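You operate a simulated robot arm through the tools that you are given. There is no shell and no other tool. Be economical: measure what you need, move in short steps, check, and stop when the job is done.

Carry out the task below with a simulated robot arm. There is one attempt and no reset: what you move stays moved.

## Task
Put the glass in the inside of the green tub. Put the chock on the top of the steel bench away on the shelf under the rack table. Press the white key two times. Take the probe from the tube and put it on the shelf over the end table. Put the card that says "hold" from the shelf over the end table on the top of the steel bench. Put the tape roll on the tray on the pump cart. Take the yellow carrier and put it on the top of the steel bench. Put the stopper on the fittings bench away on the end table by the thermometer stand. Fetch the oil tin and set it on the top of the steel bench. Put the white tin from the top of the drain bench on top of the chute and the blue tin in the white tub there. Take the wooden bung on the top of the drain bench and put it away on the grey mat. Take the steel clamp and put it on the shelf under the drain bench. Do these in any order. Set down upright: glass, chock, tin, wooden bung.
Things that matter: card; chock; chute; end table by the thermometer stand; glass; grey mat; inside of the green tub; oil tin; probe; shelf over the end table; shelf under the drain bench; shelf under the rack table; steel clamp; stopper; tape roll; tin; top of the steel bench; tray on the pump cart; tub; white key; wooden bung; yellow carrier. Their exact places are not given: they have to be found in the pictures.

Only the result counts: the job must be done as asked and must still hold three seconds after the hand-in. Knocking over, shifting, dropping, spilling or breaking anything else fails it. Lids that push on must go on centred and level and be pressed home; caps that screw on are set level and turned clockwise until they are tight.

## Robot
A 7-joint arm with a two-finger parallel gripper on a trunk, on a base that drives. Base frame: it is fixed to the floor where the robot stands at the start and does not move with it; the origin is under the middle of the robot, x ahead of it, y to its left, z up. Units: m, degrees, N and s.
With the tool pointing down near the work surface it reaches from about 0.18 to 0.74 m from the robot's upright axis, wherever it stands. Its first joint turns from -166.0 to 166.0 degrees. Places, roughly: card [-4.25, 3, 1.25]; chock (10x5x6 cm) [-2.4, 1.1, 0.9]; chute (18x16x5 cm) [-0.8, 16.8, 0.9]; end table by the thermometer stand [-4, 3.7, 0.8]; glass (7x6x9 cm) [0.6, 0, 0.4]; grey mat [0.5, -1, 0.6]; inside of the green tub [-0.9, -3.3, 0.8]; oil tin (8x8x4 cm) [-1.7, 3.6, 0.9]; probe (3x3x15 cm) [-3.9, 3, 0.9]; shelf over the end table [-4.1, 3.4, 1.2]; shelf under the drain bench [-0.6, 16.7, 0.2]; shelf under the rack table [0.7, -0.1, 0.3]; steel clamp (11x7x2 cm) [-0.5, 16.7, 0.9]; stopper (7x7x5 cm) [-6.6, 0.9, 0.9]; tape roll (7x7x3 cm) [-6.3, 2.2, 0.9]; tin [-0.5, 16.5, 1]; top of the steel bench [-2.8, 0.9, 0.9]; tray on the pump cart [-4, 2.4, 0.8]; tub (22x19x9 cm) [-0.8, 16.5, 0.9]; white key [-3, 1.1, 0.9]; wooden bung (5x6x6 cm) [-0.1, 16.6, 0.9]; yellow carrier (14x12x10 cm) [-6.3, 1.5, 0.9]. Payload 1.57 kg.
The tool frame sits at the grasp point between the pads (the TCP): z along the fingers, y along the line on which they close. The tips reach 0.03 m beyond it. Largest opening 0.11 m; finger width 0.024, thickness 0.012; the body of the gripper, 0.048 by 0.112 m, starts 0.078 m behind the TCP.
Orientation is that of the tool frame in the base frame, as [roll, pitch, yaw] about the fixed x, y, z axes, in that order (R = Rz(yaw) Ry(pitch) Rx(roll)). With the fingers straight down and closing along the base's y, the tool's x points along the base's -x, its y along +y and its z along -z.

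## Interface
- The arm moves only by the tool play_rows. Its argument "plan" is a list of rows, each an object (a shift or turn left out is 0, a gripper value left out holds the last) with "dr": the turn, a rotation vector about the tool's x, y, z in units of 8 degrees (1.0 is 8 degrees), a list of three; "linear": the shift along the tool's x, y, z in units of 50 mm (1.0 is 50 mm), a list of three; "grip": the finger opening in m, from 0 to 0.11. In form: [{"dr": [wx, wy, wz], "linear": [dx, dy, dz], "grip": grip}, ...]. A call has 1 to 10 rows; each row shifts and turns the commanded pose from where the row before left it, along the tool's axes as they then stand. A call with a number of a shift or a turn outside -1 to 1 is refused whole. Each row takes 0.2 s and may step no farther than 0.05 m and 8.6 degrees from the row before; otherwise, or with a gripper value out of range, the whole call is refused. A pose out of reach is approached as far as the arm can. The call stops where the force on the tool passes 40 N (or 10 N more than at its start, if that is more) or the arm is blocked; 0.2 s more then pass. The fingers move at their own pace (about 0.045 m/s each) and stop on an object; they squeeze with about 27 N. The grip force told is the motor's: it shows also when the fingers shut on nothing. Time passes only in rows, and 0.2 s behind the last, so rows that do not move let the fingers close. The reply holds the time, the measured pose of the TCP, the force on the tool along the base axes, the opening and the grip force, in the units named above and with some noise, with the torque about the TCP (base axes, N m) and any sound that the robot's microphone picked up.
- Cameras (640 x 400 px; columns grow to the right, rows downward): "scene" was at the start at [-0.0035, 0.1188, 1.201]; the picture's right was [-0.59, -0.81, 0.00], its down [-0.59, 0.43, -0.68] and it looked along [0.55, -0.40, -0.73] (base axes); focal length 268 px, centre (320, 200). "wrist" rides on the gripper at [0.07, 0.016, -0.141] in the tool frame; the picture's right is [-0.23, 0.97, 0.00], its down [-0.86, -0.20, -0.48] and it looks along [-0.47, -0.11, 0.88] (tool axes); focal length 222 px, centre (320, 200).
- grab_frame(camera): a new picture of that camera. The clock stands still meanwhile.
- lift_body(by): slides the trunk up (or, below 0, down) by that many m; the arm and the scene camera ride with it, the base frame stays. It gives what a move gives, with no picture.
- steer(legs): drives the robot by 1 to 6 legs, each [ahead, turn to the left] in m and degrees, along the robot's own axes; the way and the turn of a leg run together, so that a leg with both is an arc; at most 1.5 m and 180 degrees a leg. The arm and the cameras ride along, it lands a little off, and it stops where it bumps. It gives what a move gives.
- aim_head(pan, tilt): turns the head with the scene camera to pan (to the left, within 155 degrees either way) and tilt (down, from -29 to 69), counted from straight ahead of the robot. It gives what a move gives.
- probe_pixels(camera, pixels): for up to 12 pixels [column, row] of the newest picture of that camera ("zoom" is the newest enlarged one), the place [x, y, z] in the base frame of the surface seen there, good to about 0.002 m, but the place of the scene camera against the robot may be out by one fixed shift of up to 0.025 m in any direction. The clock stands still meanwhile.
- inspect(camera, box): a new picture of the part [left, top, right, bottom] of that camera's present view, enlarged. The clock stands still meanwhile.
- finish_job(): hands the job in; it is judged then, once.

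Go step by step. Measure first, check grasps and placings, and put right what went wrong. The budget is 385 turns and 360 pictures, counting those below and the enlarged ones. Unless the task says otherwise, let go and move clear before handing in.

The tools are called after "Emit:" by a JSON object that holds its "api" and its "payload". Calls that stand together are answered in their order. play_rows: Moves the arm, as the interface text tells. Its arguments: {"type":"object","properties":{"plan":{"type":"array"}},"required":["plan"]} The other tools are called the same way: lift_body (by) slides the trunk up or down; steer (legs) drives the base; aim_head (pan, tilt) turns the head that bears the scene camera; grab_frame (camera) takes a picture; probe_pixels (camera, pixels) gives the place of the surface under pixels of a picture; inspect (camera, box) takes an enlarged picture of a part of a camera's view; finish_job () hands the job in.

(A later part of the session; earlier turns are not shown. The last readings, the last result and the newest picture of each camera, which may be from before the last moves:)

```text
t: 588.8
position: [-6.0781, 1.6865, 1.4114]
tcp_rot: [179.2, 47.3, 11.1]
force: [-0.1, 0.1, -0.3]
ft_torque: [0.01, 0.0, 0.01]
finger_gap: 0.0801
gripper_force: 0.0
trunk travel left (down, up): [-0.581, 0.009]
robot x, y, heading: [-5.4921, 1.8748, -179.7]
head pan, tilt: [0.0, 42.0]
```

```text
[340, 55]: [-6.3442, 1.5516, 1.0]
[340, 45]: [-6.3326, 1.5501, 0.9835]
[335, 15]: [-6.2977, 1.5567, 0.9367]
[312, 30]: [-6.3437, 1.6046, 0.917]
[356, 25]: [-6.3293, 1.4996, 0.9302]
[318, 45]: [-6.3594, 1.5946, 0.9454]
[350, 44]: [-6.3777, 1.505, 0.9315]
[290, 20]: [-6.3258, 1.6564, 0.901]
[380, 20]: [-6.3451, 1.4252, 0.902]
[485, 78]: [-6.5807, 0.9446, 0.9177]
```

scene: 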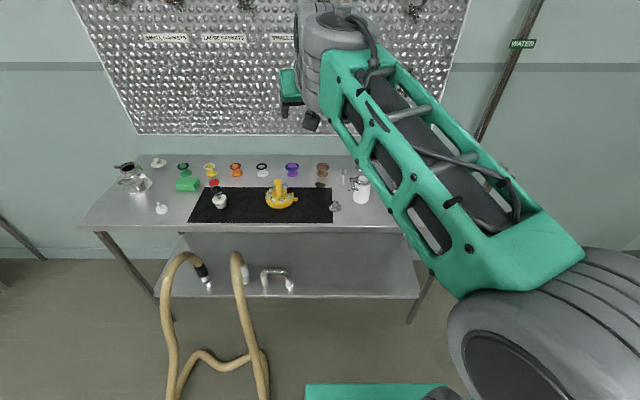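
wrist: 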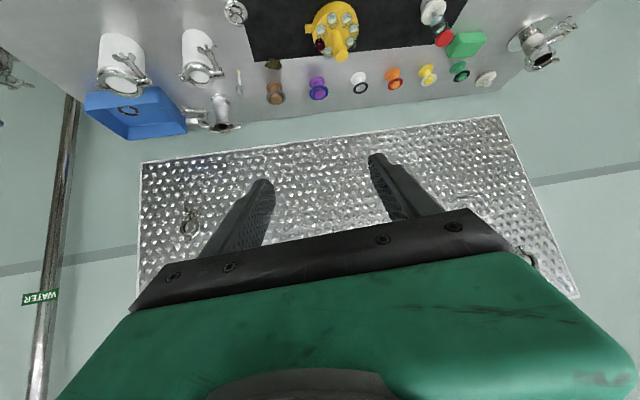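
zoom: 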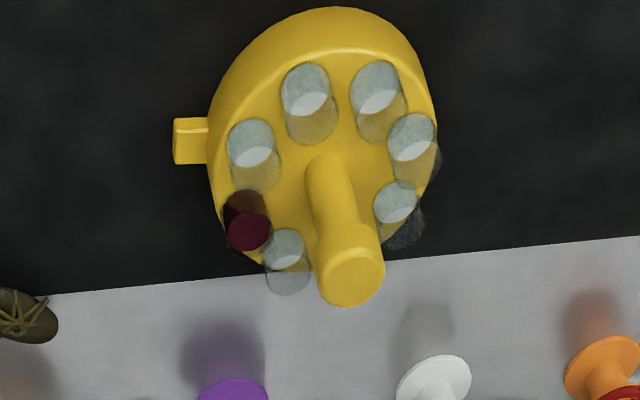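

The carrier has a central post with a knob at (-6.344,1.551), top z 1.00. Moving to the pre-grasp for the knob.

Emit:
{"api": "play_rows", "payload": {"plan": [{"linear": [0.27, 0.184, 0.83]}, {"linear": [0.27, 0.184, 0.83]}, {"linear": [0.27, 0.184, 0.83]}, {"linear": [0.27, 0.184, 0.83]}, {"linear": [0.27, 0.184, 0.83]}, {"linear": [0.27, 0.184, 0.83]}, {"linear": [0.27, 0.184, 0.83]}, {"linear": [0.27, 0.184, 0.83]}, {"linear": [0.27, 0.184, 0.83]}, {"linear": [0, 0, 0]}]}}

Emit:
{"api": "grab_frame", "payload": {"camera": "wrist"}}

```text
t: 591.0
position: [-6.2497, 1.5633, 1.069]
tcp_rot: [179.3, 47.3, 11.1]
force: [0.1, 0.8, 0.0]
ft_torque: [0.01, -0.04, 0.0]
finger_gap: 0.08
gripper_force: 0.0
trunk travel left (down, up): [-0.581, 0.009]
robot x, y, heading: [-5.4938, 1.8726, -179.7]
head pan, tilt: [0.0, 42.0]
```

```text
171 pictures are left
```

wrist: 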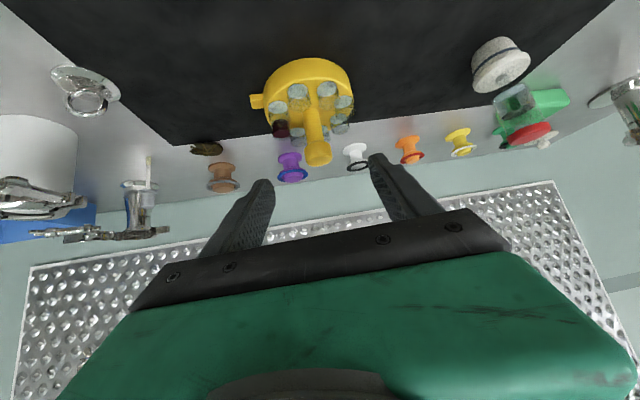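

Emit:
{"api": "probe_pixels", "payload": {"camera": "wrist", "pixels": [[318, 150], [306, 153], [330, 150], [315, 130], [318, 160], [298, 95], [345, 103], [281, 128], [340, 122], [312, 110]]}}

```text
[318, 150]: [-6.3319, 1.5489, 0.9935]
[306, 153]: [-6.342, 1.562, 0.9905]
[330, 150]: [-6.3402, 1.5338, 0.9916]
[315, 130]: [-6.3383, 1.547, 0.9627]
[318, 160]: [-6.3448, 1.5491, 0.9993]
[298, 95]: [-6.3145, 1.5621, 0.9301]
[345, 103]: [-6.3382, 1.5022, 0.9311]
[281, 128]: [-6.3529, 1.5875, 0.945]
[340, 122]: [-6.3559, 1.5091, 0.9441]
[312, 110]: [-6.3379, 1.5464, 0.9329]
```

Emit:
{"api": "play_rows", "payload": {"plan": [{"linear": [0, 0, 0.85]}, {"linear": [0, -0.04, 0.85]}, {"linear": [0, -0.04, 0.83]}, {"grip": 0.005}, {"grip": 0.005}, {"grip": 0.005}, {"grip": 0.005}, {"grip": 0.005}, {"linear": [0, 0, 0]}]}}

Emit:
{"api": "grab_frame", "payload": {"camera": "wrist"}}

```text
t: 593.0
position: [-6.3415, 1.5491, 0.9827]
tcp_rot: [179.3, 47.3, 11.1]
force: [1.1, -0.7, 0.4]
ft_torque: [-0.01, -0.02, -0.03]
finger_gap: 0.033
gripper_force: 27.1
trunk travel left (down, up): [-0.581, 0.009]
robot x, y, heading: [-5.4954, 1.8771, -179.8]
head pan, tilt: [0.0, 42.0]
```

```text
170 pictures are left
```

wrist: 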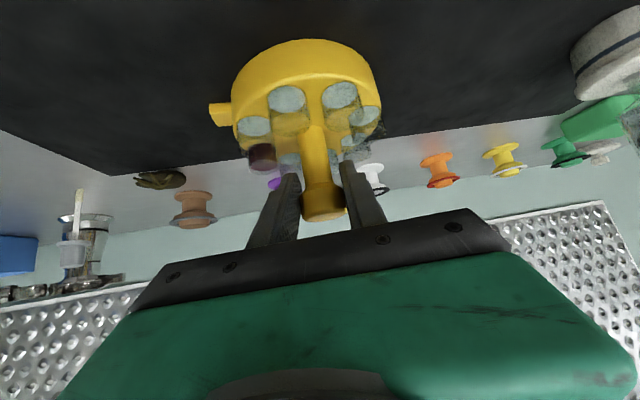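

The knob is gripped (3.3 cm). Lifting gently.

Emit:
{"api": "play_rows", "payload": {"plan": [{"linear": [-0.15, 0, -0.14]}, {"linear": [-0.3, 0, -0.28]}, {"linear": [-0.4, 0, -0.37]}, {"linear": [-0.5, 0, -0.46]}, {"linear": [0, 0, 0]}]}}

Emit:
{"api": "grab_frame", "payload": {"camera": "wrist"}}

```text
t: 594.2
position: [-6.3427, 1.5499, 1.074]
tcp_rot: [179.3, 47.3, 11.1]
force: [0.1, -0.3, -2.8]
ft_torque: [0.03, -0.04, 0.01]
finger_gap: 0.0328
gripper_force: 27.0
trunk travel left (down, up): [-0.581, 0.009]
robot x, y, heading: [-5.4929, 1.8763, -180.0]
head pan, tilt: [0.0, 42.0]
```

```text
169 pictures are left
```

wrist: 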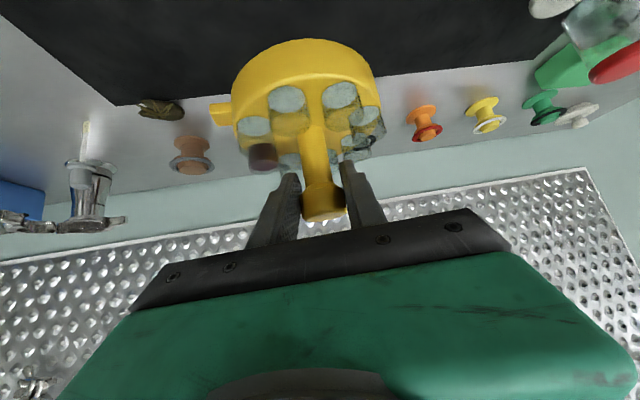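

The carrier is held level. I'll back off, retract and raise it, then drive through the corridor to the steel bench.

Emit:
{"api": "steer", "payload": {"legs": [[-0.3, 0]]}}

Emit:
{"api": "play_rows", "payload": {"plan": [{"linear": [0.5, 0, -0.8]}, {"linear": [0.1, 0, -0.9]}, {"linear": [0.1, 0, -0.9]}, {"linear": [0.1, 0, -0.9]}, {"linear": [0.1, 0, -0.9]}, {"linear": [0.1, 0, -0.9]}, {"linear": [0, 0, 0]}]}}

Emit:
{"api": "grab_frame", "payload": {"camera": "scene"}}

```text
t: 596.2
position: [-6.0361, 1.5486, 1.0745]
tcp_rot: [179.3, 47.3, 11.3]
force: [-0.2, -0.4, -3.3]
ft_torque: [-0.03, -0.06, 0.04]
finger_gap: 0.0331
gripper_force: 26.7
trunk travel left (down, up): [-0.581, 0.009]
robot x, y, heading: [-5.1935, 1.8788, -179.5]
head pan, tilt: [0.0, 42.0]
```

```text
t: 597.9
position: [-5.8138, 1.5978, 1.2185]
tcp_rot: [179.4, 47.3, 11.3]
force: [0.2, -0.2, -4.0]
ft_torque: [-0.04, -0.03, 0.0]
finger_gap: 0.0331
gripper_force: 26.6
trunk travel left (down, up): [-0.581, 0.009]
robot x, y, heading: [-5.1884, 1.8764, -179.7]
head pan, tilt: [0.0, 42.0]
```

```text
168 pictures are left
```

scene: 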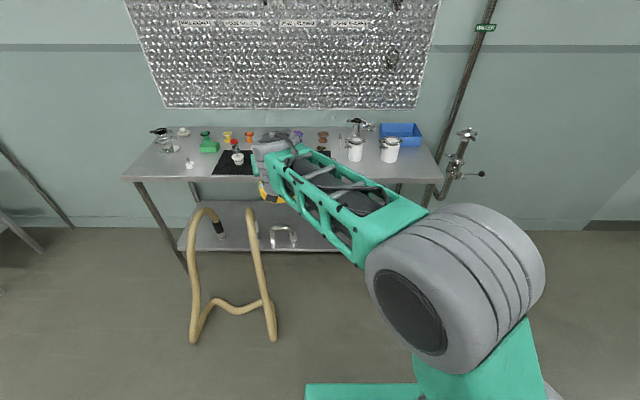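

The floor hose is close on the robot's right-rear; I'll move west first, centre the hand, then go along y≈1.53.

Emit:
{"api": "play_rows", "payload": {"plan": [{"linear": [0, -0.8, 0]}, {"linear": [0, -0.8, 0]}, {"linear": [0, -0.8, 0]}, {"linear": [0, -0.6, 0]}, {"linear": [0, 0, 0]}]}}

Emit:
{"api": "steer", "payload": {"legs": [[0.2, 0], [0, 90], [0.34, 0], [0, 90], [1.5, 0]]}}

Emit:
{"api": "grab_frame", "payload": {"camera": "scene"}}

```text
t: 599.0
position: [-5.8427, 1.7439, 1.2161]
tcp_rot: [179.3, 47.3, 11.3]
force: [-0.1, 0.6, -2.8]
ft_torque: [0.01, -0.06, -0.02]
finger_gap: 0.0328
gripper_force: 27.1
trunk travel left (down, up): [-0.581, 0.009]
robot x, y, heading: [-5.1866, 1.8758, -179.4]
head pan, tilt: [0.0, 42.0]
```

```text
t: 617.2
position: [-3.2274, 1.7975, 1.2165]
tcp_rot: [179.3, 47.2, -166.2]
force: [0.6, 0.6, -3.7]
ft_torque: [0.01, 0.01, 0.02]
finger_gap: 0.033
gripper_force: 27.5
trunk travel left (down, up): [-0.581, 0.009]
robot x, y, heading: [-3.8775, 1.6365, 3.3]
head pan, tilt: [0.0, 42.0]
```

```text
167 pictures are left
```

scene: 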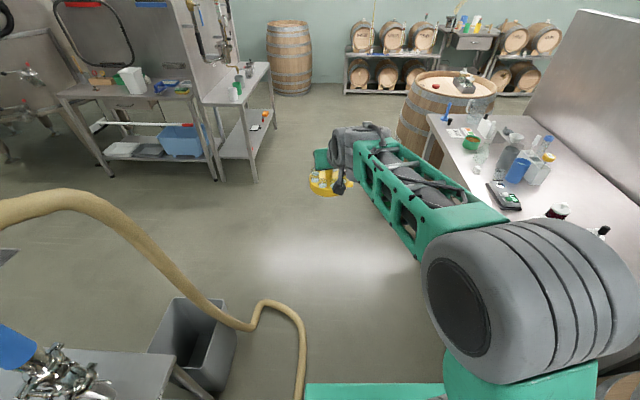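

Emit:
{"api": "play_rows", "payload": {"plan": [{"linear": [-0.7, 0, -0.65]}, {"linear": [-0.7, 0, -0.65]}, {"linear": [0, 0, 0]}]}}

Emit:
{"api": "steer", "payload": {"legs": [[0, -11], [0.74, 0], [0, -82]]}}

Emit:
{"api": "grab_frame", "payload": {"camera": "scene"}}

Emit:
{"api": "grab_frame", "payload": {"camera": "wrist"}}

```text
t: 618.0
position: [-3.2258, 1.797, 1.3111]
tcp_rot: [179.2, 47.3, -166.2]
force: [-0.1, 0.2, -2.9]
ft_torque: [-0.03, 0.04, -0.01]
finger_gap: 0.0331
gripper_force: 27.0
trunk travel left (down, up): [-0.581, 0.009]
robot x, y, heading: [-3.8774, 1.6348, 3.0]
head pan, tilt: [0.0, 42.0]
```

```text
t: 626.4
position: [-3.0268, 0.8777, 1.3132]
tcp_rot: [179.3, 47.2, 99.4]
force: [0.2, 0.5, -3.0]
ft_torque: [0.05, -0.01, 0.02]
finger_gap: 0.0328
gripper_force: 26.9
trunk travel left (down, up): [-0.581, 0.009]
robot x, y, heading: [-3.1363, 1.5364, -91.6]
head pan, tilt: [0.0, 42.0]
```

```text
166 pictures are left
```

scene: 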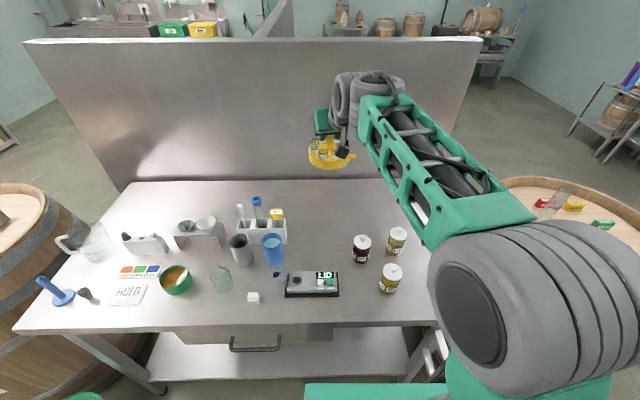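

```text
165 pictures are left
```

wrist: 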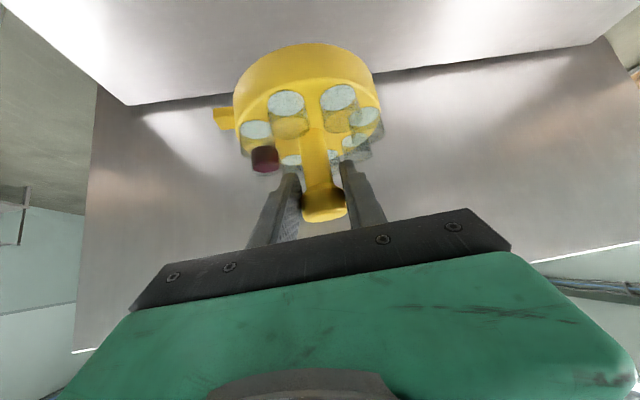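

Emit:
{"api": "probe_pixels", "payload": {"camera": "scene", "pixels": [[318, 235], [320, 215], [320, 250], [361, 262], [275, 265], [272, 235], [362, 240], [396, 250]]}}

```text
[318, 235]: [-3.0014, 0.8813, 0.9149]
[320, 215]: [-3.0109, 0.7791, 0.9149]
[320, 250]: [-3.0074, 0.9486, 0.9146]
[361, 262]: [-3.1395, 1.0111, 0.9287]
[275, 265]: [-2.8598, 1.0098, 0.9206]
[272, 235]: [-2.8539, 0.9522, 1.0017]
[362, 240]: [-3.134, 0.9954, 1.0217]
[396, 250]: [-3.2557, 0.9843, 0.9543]
```

Emit:
{"api": "play_rows", "payload": {"plan": [{"linear": [0.553, 0.069, 0.665]}, {"linear": [0.553, 0.069, 0.665]}, {"linear": [0.553, 0.069, 0.665]}, {"linear": [0.553, 0.069, 0.665]}, {"linear": [0.553, 0.069, 0.665]}, {"linear": [0.553, 0.069, 0.665]}, {"linear": [0.553, 0.069, 0.665]}, {"linear": [0, 0, 0]}]}}

Emit:
{"api": "grab_frame", "payload": {"camera": "wrist"}}

Emit:
{"api": "grab_frame", "payload": {"camera": "scene"}}

```text
t: 628.2
position: [-2.9942, 0.8414, 1.0129]
tcp_rot: [179.4, 47.3, 99.5]
force: [0.3, 0.1, -2.5]
ft_torque: [0.05, 0.03, 0.0]
finger_gap: 0.0331
gripper_force: 26.5
trunk travel left (down, up): [-0.581, 0.009]
robot x, y, heading: [-3.1414, 1.535, -91.0]
head pan, tilt: [0.0, 42.0]
```

```text
164 pictures are left
```

wrist: 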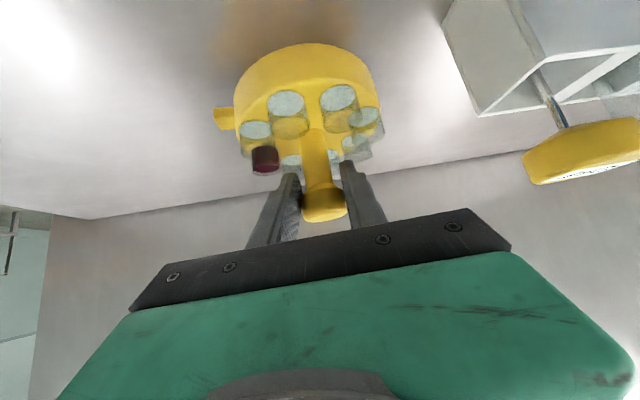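

```text
163 pictures are left
```

scene: 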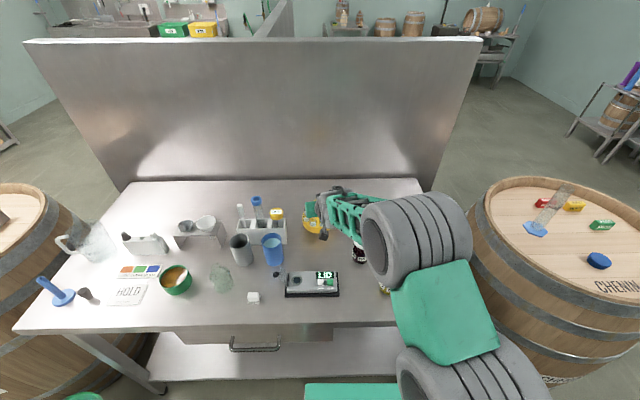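

Emit:
{"api": "play_rows", "payload": {"plan": [{"linear": [0.3, 0, 0.28]}, {"linear": [0.08, 0, 0.075]}, {"linear": [0.05, 0, 0.047]}, {"linear": [0.03, 0, 0.03]}, {"linear": [0, 0, 0]}]}}

```text
t: 629.4
position: [-2.9951, 0.841, 0.9829]
tcp_rot: [179.3, 47.6, 99.5]
force: [-0.9, 0.1, 7.1]
ft_torque: [0.55, 0.07, 0.03]
finger_gap: 0.0328
gripper_force: 27.2
trunk travel left (down, up): [-0.581, 0.009]
robot x, y, heading: [-3.1404, 1.5361, -91.3]
head pan, tilt: [0.0, 42.0]
```

Contact. I'll release and retreat along the tool axis.

Emit:
{"api": "play_rows", "payload": {"plan": [{"grip": 0.07}, {"grip": 0.07}, {"linear": [0, 0, -0.5]}, {"linear": [0, 0, -0.9]}, {"linear": [0, 0, -0.9]}, {"linear": [-0.6, 0, -0.6]}, {"linear": [-0.6, 0, -0.6]}, {"linear": [-0.6, 0, -0.6]}, {"linear": [0, 0, 0]}]}}

Emit:
{"api": "grab_frame", "payload": {"camera": "wrist"}}

```text
t: 631.4
position: [-3.0099, 0.9299, 1.1862]
tcp_rot: [179.3, 47.3, 99.5]
force: [-0.2, -0.4, 0.1]
ft_torque: [0.01, 0.01, -0.02]
finger_gap: 0.0698
gripper_force: 0.1
trunk travel left (down, up): [-0.581, 0.009]
robot x, y, heading: [-3.1378, 1.5352, -91.2]
head pan, tilt: [0.0, 42.0]
```

```text
162 pictures are left
```

wrist: 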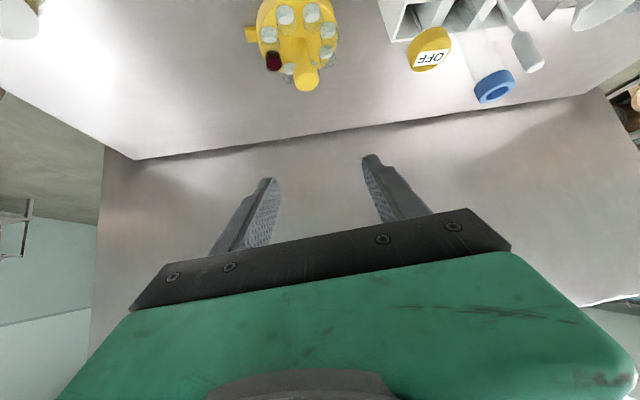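

The carrier stands on the bench. Now the stopper: I'll raise, drive west and approach the fittings bench south of the hose stand.

Emit:
{"api": "play_rows", "payload": {"plan": [{"linear": [-0.7, 0, -0.65]}, {"linear": [-0.7, 0, -0.65]}, {"linear": [-0.7, 0, -0.65]}, {"linear": [0, 0, 0]}]}}

Emit:
{"api": "steer", "payload": {"legs": [[0, -88.5], [1.5, 0], [0.7, 0], [0, 90], [0.8, 0], [0, -90]]}}

Emit:
{"api": "aim_head", "payload": {"pan": 0, "tilt": 38}}

Emit:
{"api": "grab_frame", "payload": {"camera": "scene"}}

```text
t: 632.4
position: [-3.0095, 0.9321, 1.3302]
tcp_rot: [179.3, 47.2, 99.5]
force: [-0.9, -0.6, -0.9]
ft_torque: [0.03, 0.01, 0.0]
finger_gap: 0.0701
gripper_force: 0.0
trunk travel left (down, up): [-0.581, 0.009]
robot x, y, heading: [-3.1382, 1.5362, -91.5]
head pan, tilt: [0.0, 42.0]
```

```text
t: 658.6
position: [-5.9278, 0.5618, 1.3301]
tcp_rot: [179.4, 47.3, 13.1]
force: [0.3, -0.2, 0.1]
ft_torque: [0.02, 0.0, -0.01]
finger_gap: 0.0699
gripper_force: 0.0
trunk travel left (down, up): [-0.581, 0.009]
robot x, y, heading: [-5.3323, 0.7297, -177.7]
head pan, tilt: [0.0, 42.0]
```

```text
t: 659.3
position: [-5.9272, 0.5617, 1.3293]
tcp_rot: [179.4, 47.3, 13.1]
force: [0.2, -0.9, -0.2]
ft_torque: [-0.02, -0.03, 0.01]
finger_gap: 0.07
gripper_force: 0.1
trunk travel left (down, up): [-0.581, 0.009]
robot x, y, heading: [-5.3371, 0.7302, -177.7]
head pan, tilt: [0.0, 38.0]
```

```text
161 pictures are left
```

scene: 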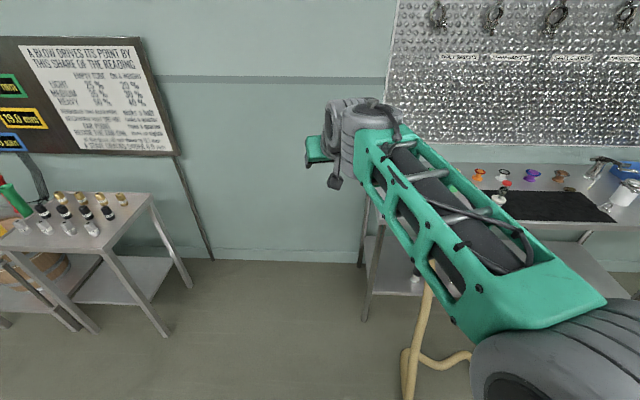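

There's open floor left of the bench. I'll swing right a bit and measure the stopper and vessel with the wrist camera.

Emit:
{"api": "steer", "payload": {"legs": [[0, -28], [0.25, 0]]}}

Emit:
{"api": "grab_frame", "payload": {"camera": "wrist"}}

Emit:
{"api": "aim_head", "payload": {"pan": 25, "tilt": 42}}

Emit:
{"api": "grab_frame", "payload": {"camera": "scene"}}

```text
t: 662.5
position: [-6.1641, 0.971, 1.3278]
tcp_rot: [179.3, 47.3, -15.1]
force: [-0.7, -0.3, 0.1]
ft_torque: [-0.02, -0.01, 0.01]
finger_gap: 0.07
gripper_force: 0.1
trunk travel left (down, up): [-0.581, 0.009]
robot x, y, heading: [-5.562, 0.8404, 154.1]
head pan, tilt: [0.0, 38.0]
```

```text
160 pictures are left
```

wrist: 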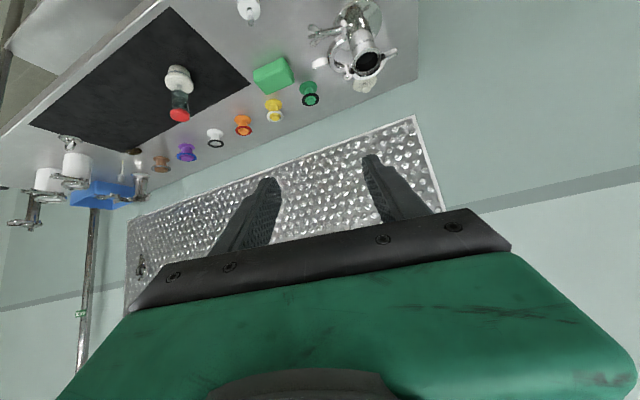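

```text
t: 663.4
position: [-6.1639, 0.9718, 1.3295]
tcp_rot: [179.3, 47.3, -14.9]
force: [-1.1, -1.0, -0.3]
ft_torque: [-0.02, 0.0, -0.01]
finger_gap: 0.0701
gripper_force: 0.0
trunk travel left (down, up): [-0.581, 0.009]
robot x, y, heading: [-5.5622, 0.8395, 154.4]
head pan, tilt: [25.0, 42.0]
```

```text
159 pictures are left
```

scene: 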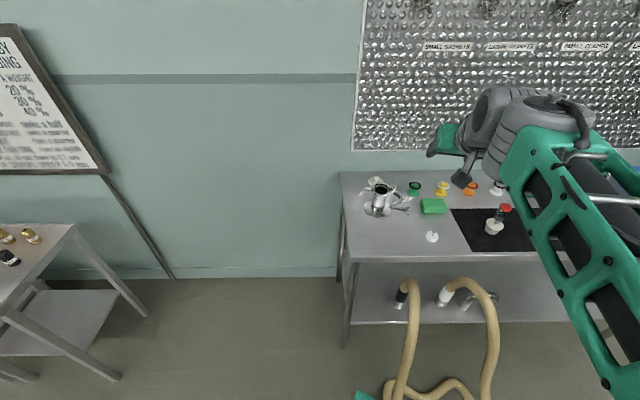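

Emit:
{"api": "inspect", "payload": {"camera": "wrist", "box": [240, 0, 420, 112]}}

Emit:
{"api": "inspect", "payload": {"camera": "scene", "box": [340, 165, 460, 240]}}

Emit:
{"api": "probe_pixels", "payload": {"camera": "scene", "pixels": [[341, 180], [345, 265], [345, 340], [148, 315], [120, 375], [70, 240], [376, 181], [378, 205], [432, 237], [388, 200], [405, 205], [175, 277]]}}

```text
3.56 times, centred on (330, 56) of wrist
```

zoom: 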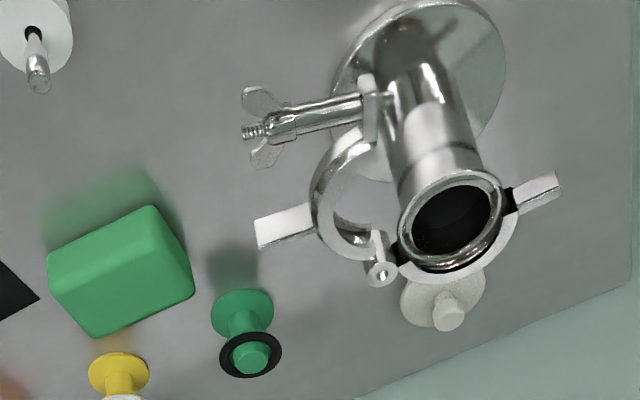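

```text
5.33 times, centred on (400, 202) of scene
```

zoom: 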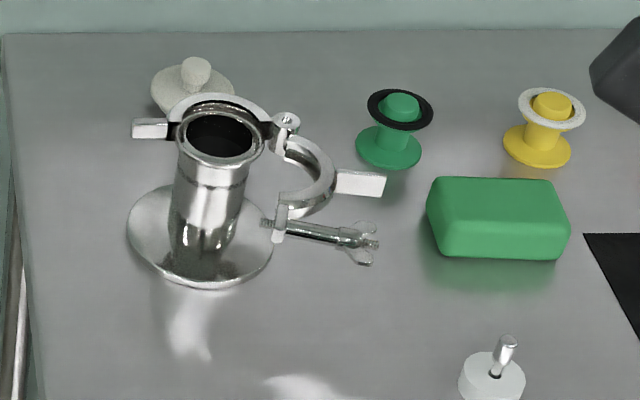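

```text
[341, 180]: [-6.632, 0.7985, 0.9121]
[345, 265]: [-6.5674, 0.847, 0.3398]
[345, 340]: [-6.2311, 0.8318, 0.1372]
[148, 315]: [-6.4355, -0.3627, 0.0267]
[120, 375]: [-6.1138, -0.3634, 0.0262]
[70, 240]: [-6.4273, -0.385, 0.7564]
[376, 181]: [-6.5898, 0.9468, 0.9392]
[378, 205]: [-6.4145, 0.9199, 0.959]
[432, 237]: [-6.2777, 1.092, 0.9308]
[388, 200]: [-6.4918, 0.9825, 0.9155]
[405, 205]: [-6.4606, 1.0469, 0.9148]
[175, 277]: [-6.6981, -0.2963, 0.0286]
```

The stopper sits at (-6.583,0.936) behind a chrome vessel. There is free floor south of the bench (y -0.3..0.8), so I'll back into it and approach from the south.

Emit:
{"api": "steer", "payload": {"legs": [[-0.25, 0], [0, -124], [-0.97, 0], [0, 72]]}}

Emit:
{"api": "grab_frame", "payload": {"camera": "wrist"}}

Emit:
{"api": "aim_head", "payload": {"pan": 0, "tilt": 45}}

Emit:
{"api": "grab_frame", "payload": {"camera": "scene"}}

```text
t: 678.1
position: [-6.4553, 0.7589, 1.3296]
tcp_rot: [179.3, 47.4, -66.2]
force: [-0.2, 0.1, -0.2]
ft_torque: [-0.03, 0.0, -0.04]
finger_gap: 0.0699
gripper_force: 0.0
trunk travel left (down, up): [-0.581, 0.009]
robot x, y, heading: [-6.1818, 0.2106, 102.9]
head pan, tilt: [25.0, 42.0]
```

```text
156 pictures are left
```

wrist: 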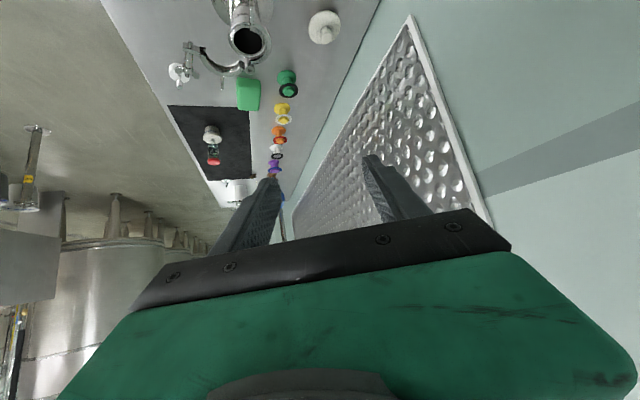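

```text
t: 679.0
position: [-6.4547, 0.7583, 1.3308]
tcp_rot: [179.3, 47.4, -66.2]
force: [-0.6, -0.9, 0.2]
ft_torque: [0.0, 0.0, 0.0]
finger_gap: 0.0698
gripper_force: 0.1
trunk travel left (down, up): [-0.581, 0.009]
robot x, y, heading: [-6.1819, 0.2066, 103.2]
head pan, tilt: [0.0, 45.0]
```

```text
155 pictures are left
```

scene: 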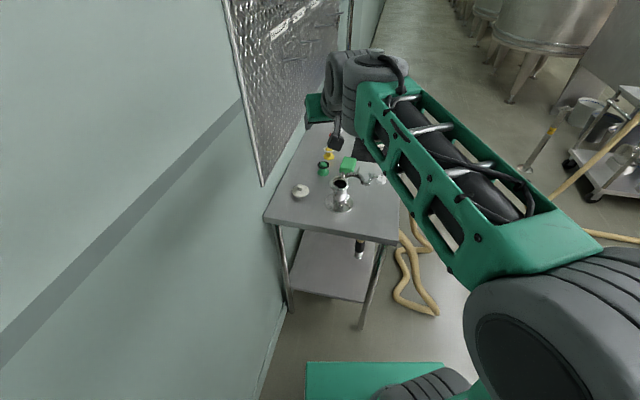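

Emit:
{"api": "inspect", "payload": {"camera": "wrist", "box": [220, 0, 380, 100]}}

Emit:
{"api": "probe_pixels", "payload": {"camera": "wrist", "pixels": [[323, 27], [325, 36], [309, 27], [339, 25], [323, 14], [345, 45], [300, 30], [250, 40], [228, 68], [265, 20], [370, 10]]}}

```text
4.00 times, centred on (300, 50) of wrist
```

zoom: 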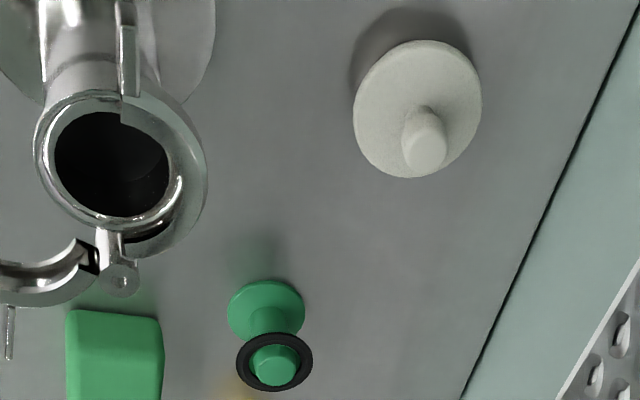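

```text
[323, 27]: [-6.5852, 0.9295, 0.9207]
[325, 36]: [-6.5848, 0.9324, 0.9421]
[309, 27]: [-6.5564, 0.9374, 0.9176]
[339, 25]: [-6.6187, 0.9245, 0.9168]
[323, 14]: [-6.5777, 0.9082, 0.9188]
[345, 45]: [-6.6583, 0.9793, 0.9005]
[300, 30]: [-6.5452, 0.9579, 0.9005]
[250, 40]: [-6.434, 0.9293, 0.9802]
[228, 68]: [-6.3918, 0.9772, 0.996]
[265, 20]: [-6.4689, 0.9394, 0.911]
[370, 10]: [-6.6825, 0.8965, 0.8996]
```

Stopper disc centre (-6.585,0.931), its knob up to z 0.945. Approaching to grip the knob.

Emit:
{"api": "play_rows", "payload": {"plan": [{"linear": [0.355, 0.12, 0.767], "grip": 0.06}, {"linear": [0.355, 0.12, 0.767]}, {"linear": [0.355, 0.12, 0.767]}, {"linear": [0.355, 0.12, 0.767]}, {"linear": [0.355, 0.12, 0.767]}, {"linear": [0.355, 0.12, 0.767]}, {"linear": [0.355, 0.12, 0.767]}, {"linear": [0.355, 0.12, 0.767]}, {"linear": [0, 0, 0]}]}}

Emit:
{"api": "grab_frame", "payload": {"camera": "wrist"}}

```text
t: 681.0
position: [-6.5547, 0.8546, 1.0163]
tcp_rot: [179.3, 47.3, -66.2]
force: [0.1, -0.5, -0.6]
ft_torque: [0.0, 0.02, 0.03]
finger_gap: 0.06
gripper_force: 0.2
trunk travel left (down, up): [-0.581, 0.009]
robot x, y, heading: [-6.1817, 0.2052, 102.9]
head pan, tilt: [0.0, 45.0]
```

```text
153 pictures are left
```

wrist: 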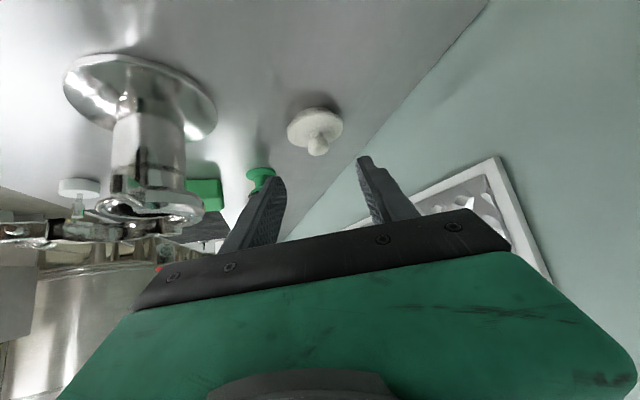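

Emit:
{"api": "probe_pixels", "payload": {"camera": "wrist", "pixels": [[317, 148], [309, 147], [324, 147], [315, 137], [292, 130], [342, 122], [314, 125]]}}

Emit:
{"api": "play_rows", "payload": {"plan": [{"linear": [0, 0, 0.7]}, {"linear": [0, 0, 0.5]}, {"linear": [0, 0, 0]}]}}

Emit:
{"api": "grab_frame", "payload": {"camera": "wrist"}}

```text
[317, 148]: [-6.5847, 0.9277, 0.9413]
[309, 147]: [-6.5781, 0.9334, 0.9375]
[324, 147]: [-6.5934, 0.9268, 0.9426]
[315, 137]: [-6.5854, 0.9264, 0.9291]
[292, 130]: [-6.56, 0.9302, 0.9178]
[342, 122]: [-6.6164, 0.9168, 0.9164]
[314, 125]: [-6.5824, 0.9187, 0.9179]
```

```text
t: 681.8
position: [-6.5733, 0.8967, 0.9758]
tcp_rot: [179.3, 47.3, -66.1]
force: [-0.7, 0.1, -0.1]
ft_torque: [0.0, 0.0, 0.02]
finger_gap: 0.06
gripper_force: 0.0
trunk travel left (down, up): [-0.581, 0.009]
robot x, y, heading: [-6.1799, 0.2035, 102.9]
head pan, tilt: [0.0, 45.0]
```

```text
152 pictures are left
```

wrist: 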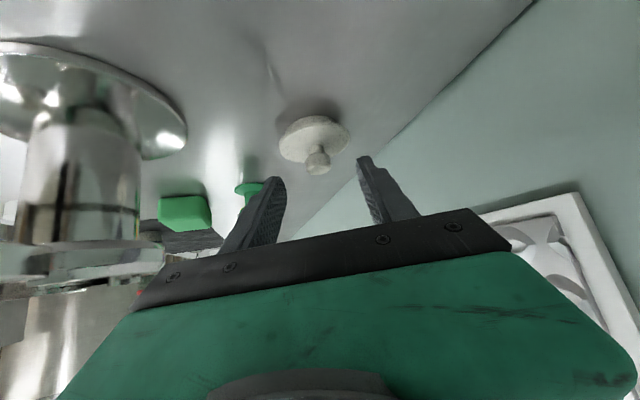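

Emit:
{"api": "play_rows", "payload": {"plan": [{"linear": [0.02, -0.05, 0.4]}, {"linear": [0.01, 0, 0.37]}, {"grip": 0.0}, {"grip": 0.0}, {"grip": 0.0}, {"grip": 0.0}, {"linear": [0, 0, 0]}]}}

Emit:
{"api": "play_rows", "payload": {"plan": [{"linear": [-0.2, 0, -0.18]}, {"linear": [-0.5, 0, -0.46]}, {"linear": [-0.5, 0, -0.46]}, {"linear": [0, 0, 0]}]}}

Emit:
{"api": "grab_frame", "payload": {"camera": "wrist"}}

```text
t: 683.4
position: [-6.5821, 0.9205, 0.9498]
tcp_rot: [179.4, 47.2, -66.2]
force: [-0.6, -0.1, 0.9]
ft_torque: [0.02, 0.02, 0.0]
finger_gap: 0.0214
gripper_force: 27.1
trunk travel left (down, up): [-0.581, 0.009]
robot x, y, heading: [-6.1834, 0.2047, 102.8]
head pan, tilt: [0.0, 45.0]
```

```text
t: 684.4
position: [-6.5795, 0.9234, 1.0298]
tcp_rot: [179.4, 47.3, -66.3]
force: [-0.3, 0.4, -0.2]
ft_torque: [-0.03, -0.01, -0.02]
finger_gap: 0.0216
gripper_force: 27.4
trunk travel left (down, up): [-0.581, 0.009]
robot x, y, heading: [-6.1794, 0.2038, 103.1]
head pan, tilt: [0.0, 45.0]
```

```text
151 pictures are left
```

wrist: 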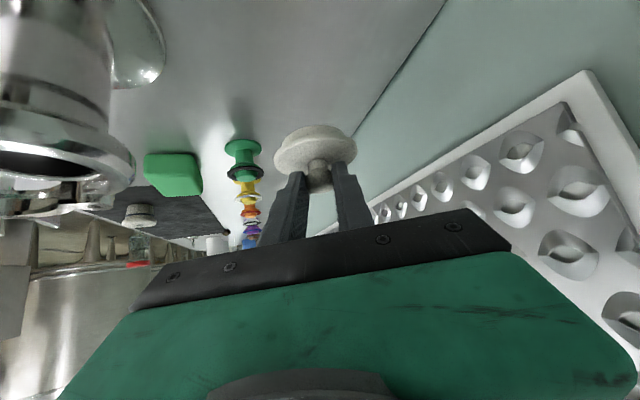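

The stopper is held. I'll raise, retract and drive back through the corridor.

Emit:
{"api": "play_rows", "payload": {"plan": [{"linear": [-0.6, 0, -0.6]}, {"linear": [-0.6, 0, -0.6]}, {"linear": [-0.6, 0, -0.6]}, {"linear": [-0.6, 0, -0.6]}, {"linear": [-0.6, 0, -0.6]}, {"linear": [-0.6, 0, -0.6]}, {"linear": [-0.2, 0, -0.9]}, {"linear": [0.3, 0, -0.9]}, {"linear": [0.5, 0, -0.8]}, {"linear": [0, 0, 0]}]}}

Emit:
{"api": "steer", "payload": {"legs": [[0, -72], [0.97, 0], [0, 59], [0.82, 0], [0, -89]]}}

```text
t: 686.6
position: [-6.5264, 0.8056, 1.349]
tcp_rot: [179.3, 47.2, -66.1]
force: [-0.6, -0.6, 0.5]
ft_torque: [0.0, -0.01, 0.01]
finger_gap: 0.022
gripper_force: 27.2
trunk travel left (down, up): [-0.581, 0.009]
robot x, y, heading: [-6.1815, 0.2072, 102.6]
head pan, tilt: [0.0, 45.0]
```

```text
t: 705.2
position: [-4.6923, 1.7572, 1.3489]
tcp_rot: [179.3, 47.3, -167.8]
force: [0.6, -0.3, -0.6]
ft_torque: [0.03, 0.02, -0.01]
finger_gap: 0.0218
gripper_force: 26.8
trunk travel left (down, up): [-0.581, 0.009]
robot x, y, heading: [-5.3493, 1.5371, 1.4]
head pan, tilt: [0.0, 45.0]
```

Emit:
{"api": "steer", "payload": {"legs": [[0, -2], [1.5, 0], [1.1, 0], [0, 90.5], [1.5, 0], [0.5, 0]]}}

Emit:
{"api": "aim_head", "payload": {"pan": 75, "tilt": 32}}

Emit:
{"api": "grab_frame", "payload": {"camera": "scene"}}

```text
t: 731.7
position: [-3.0723, 4.1689, 1.349]
tcp_rot: [179.2, 47.3, -76.0]
force: [0.2, 0.3, -0.1]
ft_torque: [0.0, 0.01, -0.01]
finger_gap: 0.0218
gripper_force: 27.4
trunk travel left (down, up): [-0.581, 0.009]
robot x, y, heading: [-2.834, 3.5202, 93.2]
head pan, tilt: [0.0, 45.0]
```

```text
t: 733.1
position: [-3.0713, 4.1679, 1.3496]
tcp_rot: [179.4, 47.2, -76.0]
force: [-0.1, 0.3, -0.5]
ft_torque: [0.01, -0.01, 0.01]
finger_gap: 0.0219
gripper_force: 27.6
trunk travel left (down, up): [-0.581, 0.009]
robot x, y, heading: [-2.8334, 3.5166, 92.7]
head pan, tilt: [75.0, 32.0]
```

```text
150 pictures are left
```

scene: 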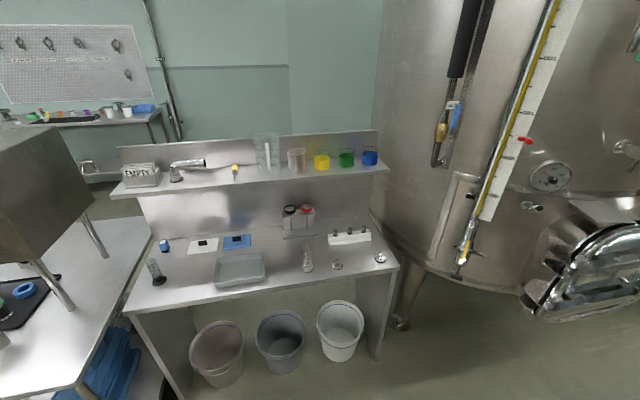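

Emit:
{"api": "inspect", "payload": {"camera": "scene", "box": [210, 195, 410, 300]}}

Emit:
{"api": "probe_pixels", "payload": {"camera": "scene", "pixels": [[308, 265], [337, 265], [380, 257], [350, 238], [300, 220], [290, 255], [320, 250], [358, 255], [325, 237], [265, 270], [345, 360], [465, 255]]}}

```text
3.20 times, centred on (310, 248) of scene
```

zoom: 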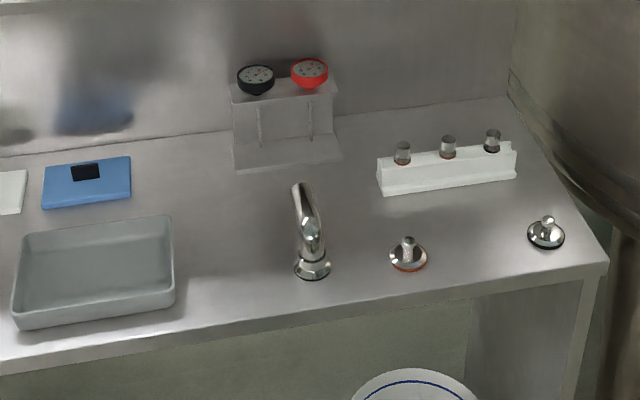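

```text
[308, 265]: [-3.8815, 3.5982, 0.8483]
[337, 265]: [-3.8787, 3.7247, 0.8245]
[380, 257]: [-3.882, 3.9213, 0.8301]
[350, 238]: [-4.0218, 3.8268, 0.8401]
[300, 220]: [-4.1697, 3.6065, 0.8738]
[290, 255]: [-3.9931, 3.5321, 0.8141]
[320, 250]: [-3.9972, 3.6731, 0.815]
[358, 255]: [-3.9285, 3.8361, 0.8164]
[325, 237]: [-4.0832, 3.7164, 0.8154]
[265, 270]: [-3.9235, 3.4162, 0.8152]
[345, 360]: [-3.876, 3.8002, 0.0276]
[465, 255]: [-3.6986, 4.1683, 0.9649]
```

Table surface is 0.80; a free spot is at about (-3.98,3.665). Positioning the robot.

Emit:
{"api": "steer", "payload": {"legs": [[0.22, 0], [0, 87.3], [0.42, 0]]}}

Emit:
{"api": "aim_head", "payload": {"pan": 0, "tilt": 45}}

Emit:
{"api": "grab_frame", "payload": {"camera": "scene"}}

Emit:
{"api": "grab_frame", "payload": {"camera": "wrist"}}

```text
t: 740.7
position: [-3.9215, 3.526, 1.3493]
tcp_rot: [179.2, 47.4, 11.3]
force: [0.3, 1.1, -0.2]
ft_torque: [-0.03, -0.01, -0.01]
finger_gap: 0.0219
gripper_force: 26.7
trunk travel left (down, up): [-0.581, 0.009]
robot x, y, heading: [-3.2651, 3.7369, -179.5]
head pan, tilt: [75.0, 32.0]
```

```text
t: 742.2
position: [-3.9198, 3.5252, 1.35]
tcp_rot: [179.3, 47.3, 11.4]
force: [-0.6, 0.3, 0.0]
ft_torque: [-0.03, 0.0, 0.01]
finger_gap: 0.0216
gripper_force: 27.1
trunk travel left (down, up): [-0.581, 0.009]
robot x, y, heading: [-3.258, 3.7349, -179.2]
head pan, tilt: [0.0, 45.0]
```

```text
148 pictures are left
```

scene: 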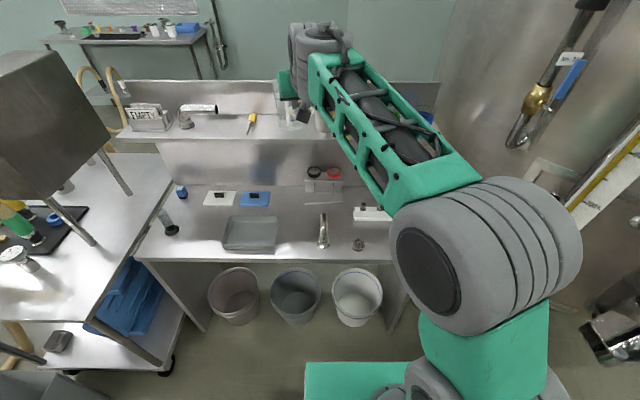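

```text
147 pictures are left
```

wrist: 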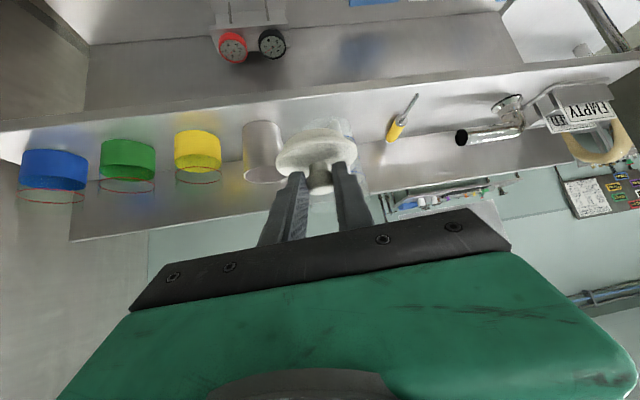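

Emit:
{"api": "play_rows", "payload": {"plan": [{"linear": [-0.08, -0.94, 0.085]}, {"linear": [-0.08, -0.94, 0.085]}, {"linear": [-0.08, -0.94, 0.085]}, {"linear": [0.7, 0, 0.645]}, {"linear": [0.7, 0, 0.645]}, {"linear": [0.7, 0, 0.645]}, {"linear": [0.7, 0, 0.645]}, {"linear": [0.7, 0, 0.645]}, {"linear": [0.7, 0, 0.645]}, {"linear": [0, 0, 0]}]}}

Emit:
{"api": "grab_frame", "payload": {"camera": "wrist"}}

Emit:
{"api": "grab_frame", "payload": {"camera": "scene"}}

```text
t: 744.4
position: [-3.9661, 3.6575, 1.0601]
tcp_rot: [179.2, 47.4, 11.4]
force: [-0.7, -0.2, -0.4]
ft_torque: [0.0, 0.0, 0.01]
finger_gap: 0.0218
gripper_force: 26.6
trunk travel left (down, up): [-0.581, 0.009]
robot x, y, heading: [-3.2632, 3.7321, -179.4]
head pan, tilt: [0.0, 45.0]
```

```text
146 pictures are left
```

wrist: 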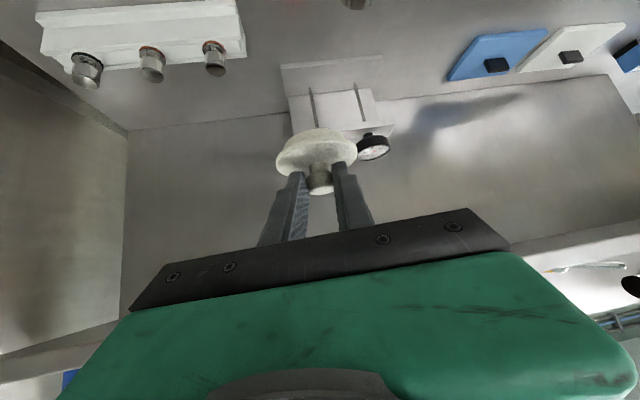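

```text
145 pictures are left
```

scene: 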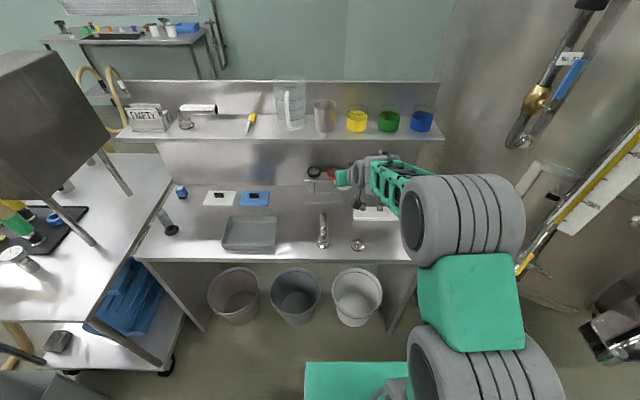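

Emit:
{"api": "play_rows", "payload": {"plan": [{"linear": [0.7, 0, 0.645]}, {"linear": [0.7, 0, 0.645]}, {"linear": [0.7, 0, 0.645]}, {"linear": [0.5, 0, 0.46]}, {"linear": [0.2, 0, 0.18]}, {"linear": [0, 0, 0]}]}}

Emit:
{"api": "grab_frame", "payload": {"camera": "wrist"}}

```text
t: 745.8
position: [-3.9653, 3.6561, 0.874]
tcp_rot: [179.3, 47.4, 11.4]
force: [-0.5, 0.0, -1.3]
ft_torque: [0.01, -0.03, -0.01]
finger_gap: 0.0217
gripper_force: 26.7
trunk travel left (down, up): [-0.581, 0.009]
robot x, y, heading: [-3.2574, 3.7335, -179.3]
head pan, tilt: [0.0, 45.0]
```

```text
144 pictures are left
```

wrist: 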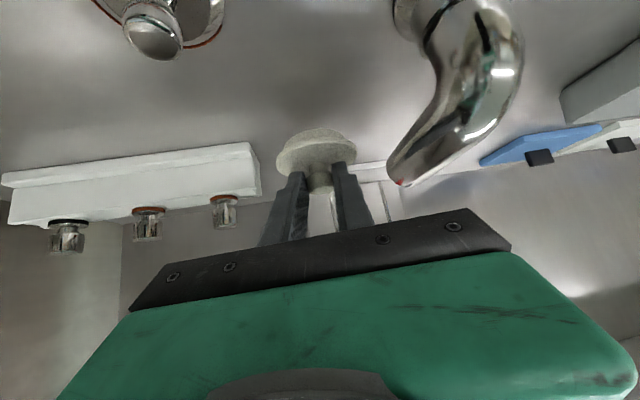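

Emit:
{"api": "probe_pixels", "payload": {"camera": "wrist", "pixels": [[400, 182], [415, 150], [340, 140], [255, 175], [300, 110]]}}

Emit:
{"api": "play_rows", "payload": {"plan": [{"linear": [0.2, 0, 0.19]}, {"linear": [0.08, 0, 0.07]}, {"linear": [0.04, 0, 0.04]}, {"linear": [0, 0, 0]}]}}

```text
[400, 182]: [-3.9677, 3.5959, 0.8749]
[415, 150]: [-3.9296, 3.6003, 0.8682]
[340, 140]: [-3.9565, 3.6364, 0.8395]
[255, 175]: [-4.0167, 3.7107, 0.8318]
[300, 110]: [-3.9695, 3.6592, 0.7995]
```

```text
t: 746.8
position: [-3.9639, 3.6551, 0.8509]
tcp_rot: [179.3, 47.3, 11.5]
force: [0.1, -0.9, -0.2]
ft_torque: [0.02, -0.03, 0.01]
finger_gap: 0.0219
gripper_force: 27.2
trunk travel left (down, up): [-0.581, 0.009]
robot x, y, heading: [-3.2579, 3.7324, -179.2]
head pan, tilt: [0.0, 45.0]
```

Emit:
{"api": "play_rows", "payload": {"plan": [{"linear": [0.03, 0, 0.03]}, {"linear": [0, 0, 0]}]}}

```text
t: 747.4
position: [-3.9644, 3.6564, 0.8492]
tcp_rot: [179.3, 47.2, 11.4]
force: [1.1, -0.1, 1.4]
ft_torque: [0.03, 0.02, -0.02]
finger_gap: 0.022
gripper_force: 26.9
trunk travel left (down, up): [-0.581, 0.009]
robot x, y, heading: [-3.2611, 3.7326, -179.5]
head pan, tilt: [0.0, 45.0]
```

Emit:
{"api": "play_rows", "payload": {"plan": [{"grip": 0.042}, {"grip": 0.042}, {"linear": [0, 0, -0.4]}, {"linear": [0, 0, -0.8]}, {"linear": [0, 0, -0.9]}, {"linear": [-0.5, 0, -0.6]}, {"linear": [-0.6, 0, -0.6]}, {"linear": [-0.6, 0, -0.6]}, {"linear": [-0.6, 0, -0.6]}, {"linear": [0, 0, 0]}]}}

Emit:
{"api": "grab_frame", "payload": {"camera": "wrist"}}

```text
t: 749.6
position: [-3.8783, 3.6737, 1.0867]
tcp_rot: [179.3, 47.3, 11.4]
force: [0.1, 0.1, 0.3]
ft_torque: [0.01, 0.0, 0.0]
finger_gap: 0.042
gripper_force: 0.1
trunk travel left (down, up): [-0.581, 0.009]
robot x, y, heading: [-3.2606, 3.733, -179.7]
head pan, tilt: [0.0, 45.0]
```

```text
143 pictures are left
```

wrist: 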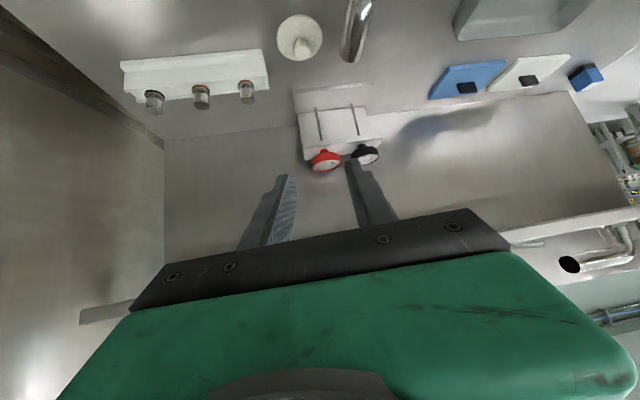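

The stopper stands on the end table. Now the drain bench far north: I'll back out and look up the aisle.

Emit:
{"api": "play_rows", "payload": {"plan": [{"linear": [-0.6, 0, -0.6]}, {"linear": [-0.6, 0, -0.6]}, {"linear": [-0.6, 0, -0.6]}, {"linear": [0, 0, 0]}]}}

Emit:
{"api": "steer", "payload": {"legs": [[-0.55, 0], [0, -85]]}}

Emit:
{"api": "aim_head", "payload": {"pan": -8, "tilt": 15}}

Emit:
{"api": "grab_frame", "payload": {"camera": "scene"}}

```text
t: 750.6
position: [-3.874, 3.6779, 1.2133]
tcp_rot: [179.3, 47.3, 11.3]
force: [0.8, -0.7, 0.4]
ft_torque: [0.04, 0.0, 0.03]
finger_gap: 0.042
gripper_force: 0.1
trunk travel left (down, up): [-0.581, 0.009]
robot x, y, heading: [-3.26, 3.73, -179.5]
head pan, tilt: [0.0, 45.0]
```

```text
t: 757.4
position: [-2.8035, 4.3476, 1.213]
tcp_rot: [179.3, 47.3, -75.0]
force: [0.0, 0.4, 0.4]
ft_torque: [-0.02, 0.01, 0.03]
finger_gap: 0.0419
gripper_force: 0.2
trunk travel left (down, up): [-0.581, 0.009]
robot x, y, heading: [-2.7124, 3.7375, 94.0]
head pan, tilt: [0.0, 45.0]
```

```text
t: 758.4
position: [-2.8043, 4.3483, 1.2135]
tcp_rot: [179.3, 47.2, -75.1]
force: [0.7, 0.7, 0.3]
ft_torque: [0.0, -0.06, 0.01]
finger_gap: 0.0423
gripper_force: 0.0
trunk travel left (down, up): [-0.581, 0.009]
robot x, y, heading: [-2.7071, 3.7397, 94.0]
head pan, tilt: [-8.0, 15.0]
```

```text
142 pictures are left
```

scene: 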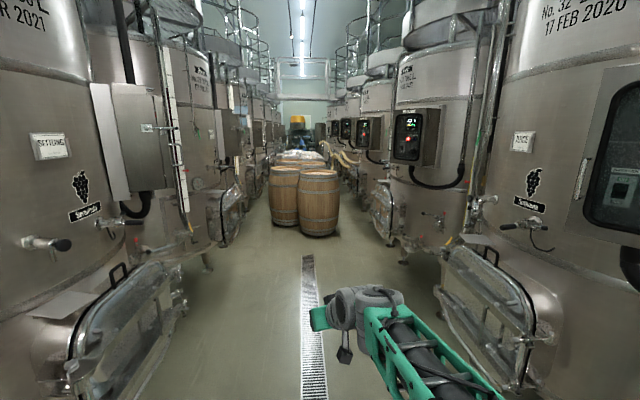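

Emit:
{"api": "probe_pixels", "payload": {"camera": "scene", "pixels": [[300, 232], [270, 215], [340, 232], [345, 190], [375, 230], [430, 260], [240, 235], [360, 200], [330, 172], [298, 120], [345, 150], [310, 330]]}}

Emit:
{"api": "inspect", "payload": {"camera": "scene", "box": [240, 90, 400, 240]}}

```text
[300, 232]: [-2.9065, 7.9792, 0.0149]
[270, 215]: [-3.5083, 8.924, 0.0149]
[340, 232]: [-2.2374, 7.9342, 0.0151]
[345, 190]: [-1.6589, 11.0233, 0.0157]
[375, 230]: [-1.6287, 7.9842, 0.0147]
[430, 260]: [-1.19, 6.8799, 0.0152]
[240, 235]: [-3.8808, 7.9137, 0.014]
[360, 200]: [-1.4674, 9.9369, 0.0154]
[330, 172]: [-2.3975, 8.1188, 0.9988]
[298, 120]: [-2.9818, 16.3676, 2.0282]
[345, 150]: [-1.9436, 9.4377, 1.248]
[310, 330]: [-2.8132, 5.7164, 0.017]
```

```text
2.67 times, centred on (320, 165) of scene
```

zoom: 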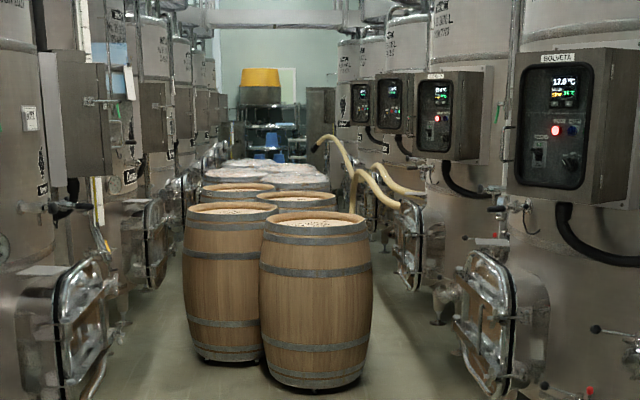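

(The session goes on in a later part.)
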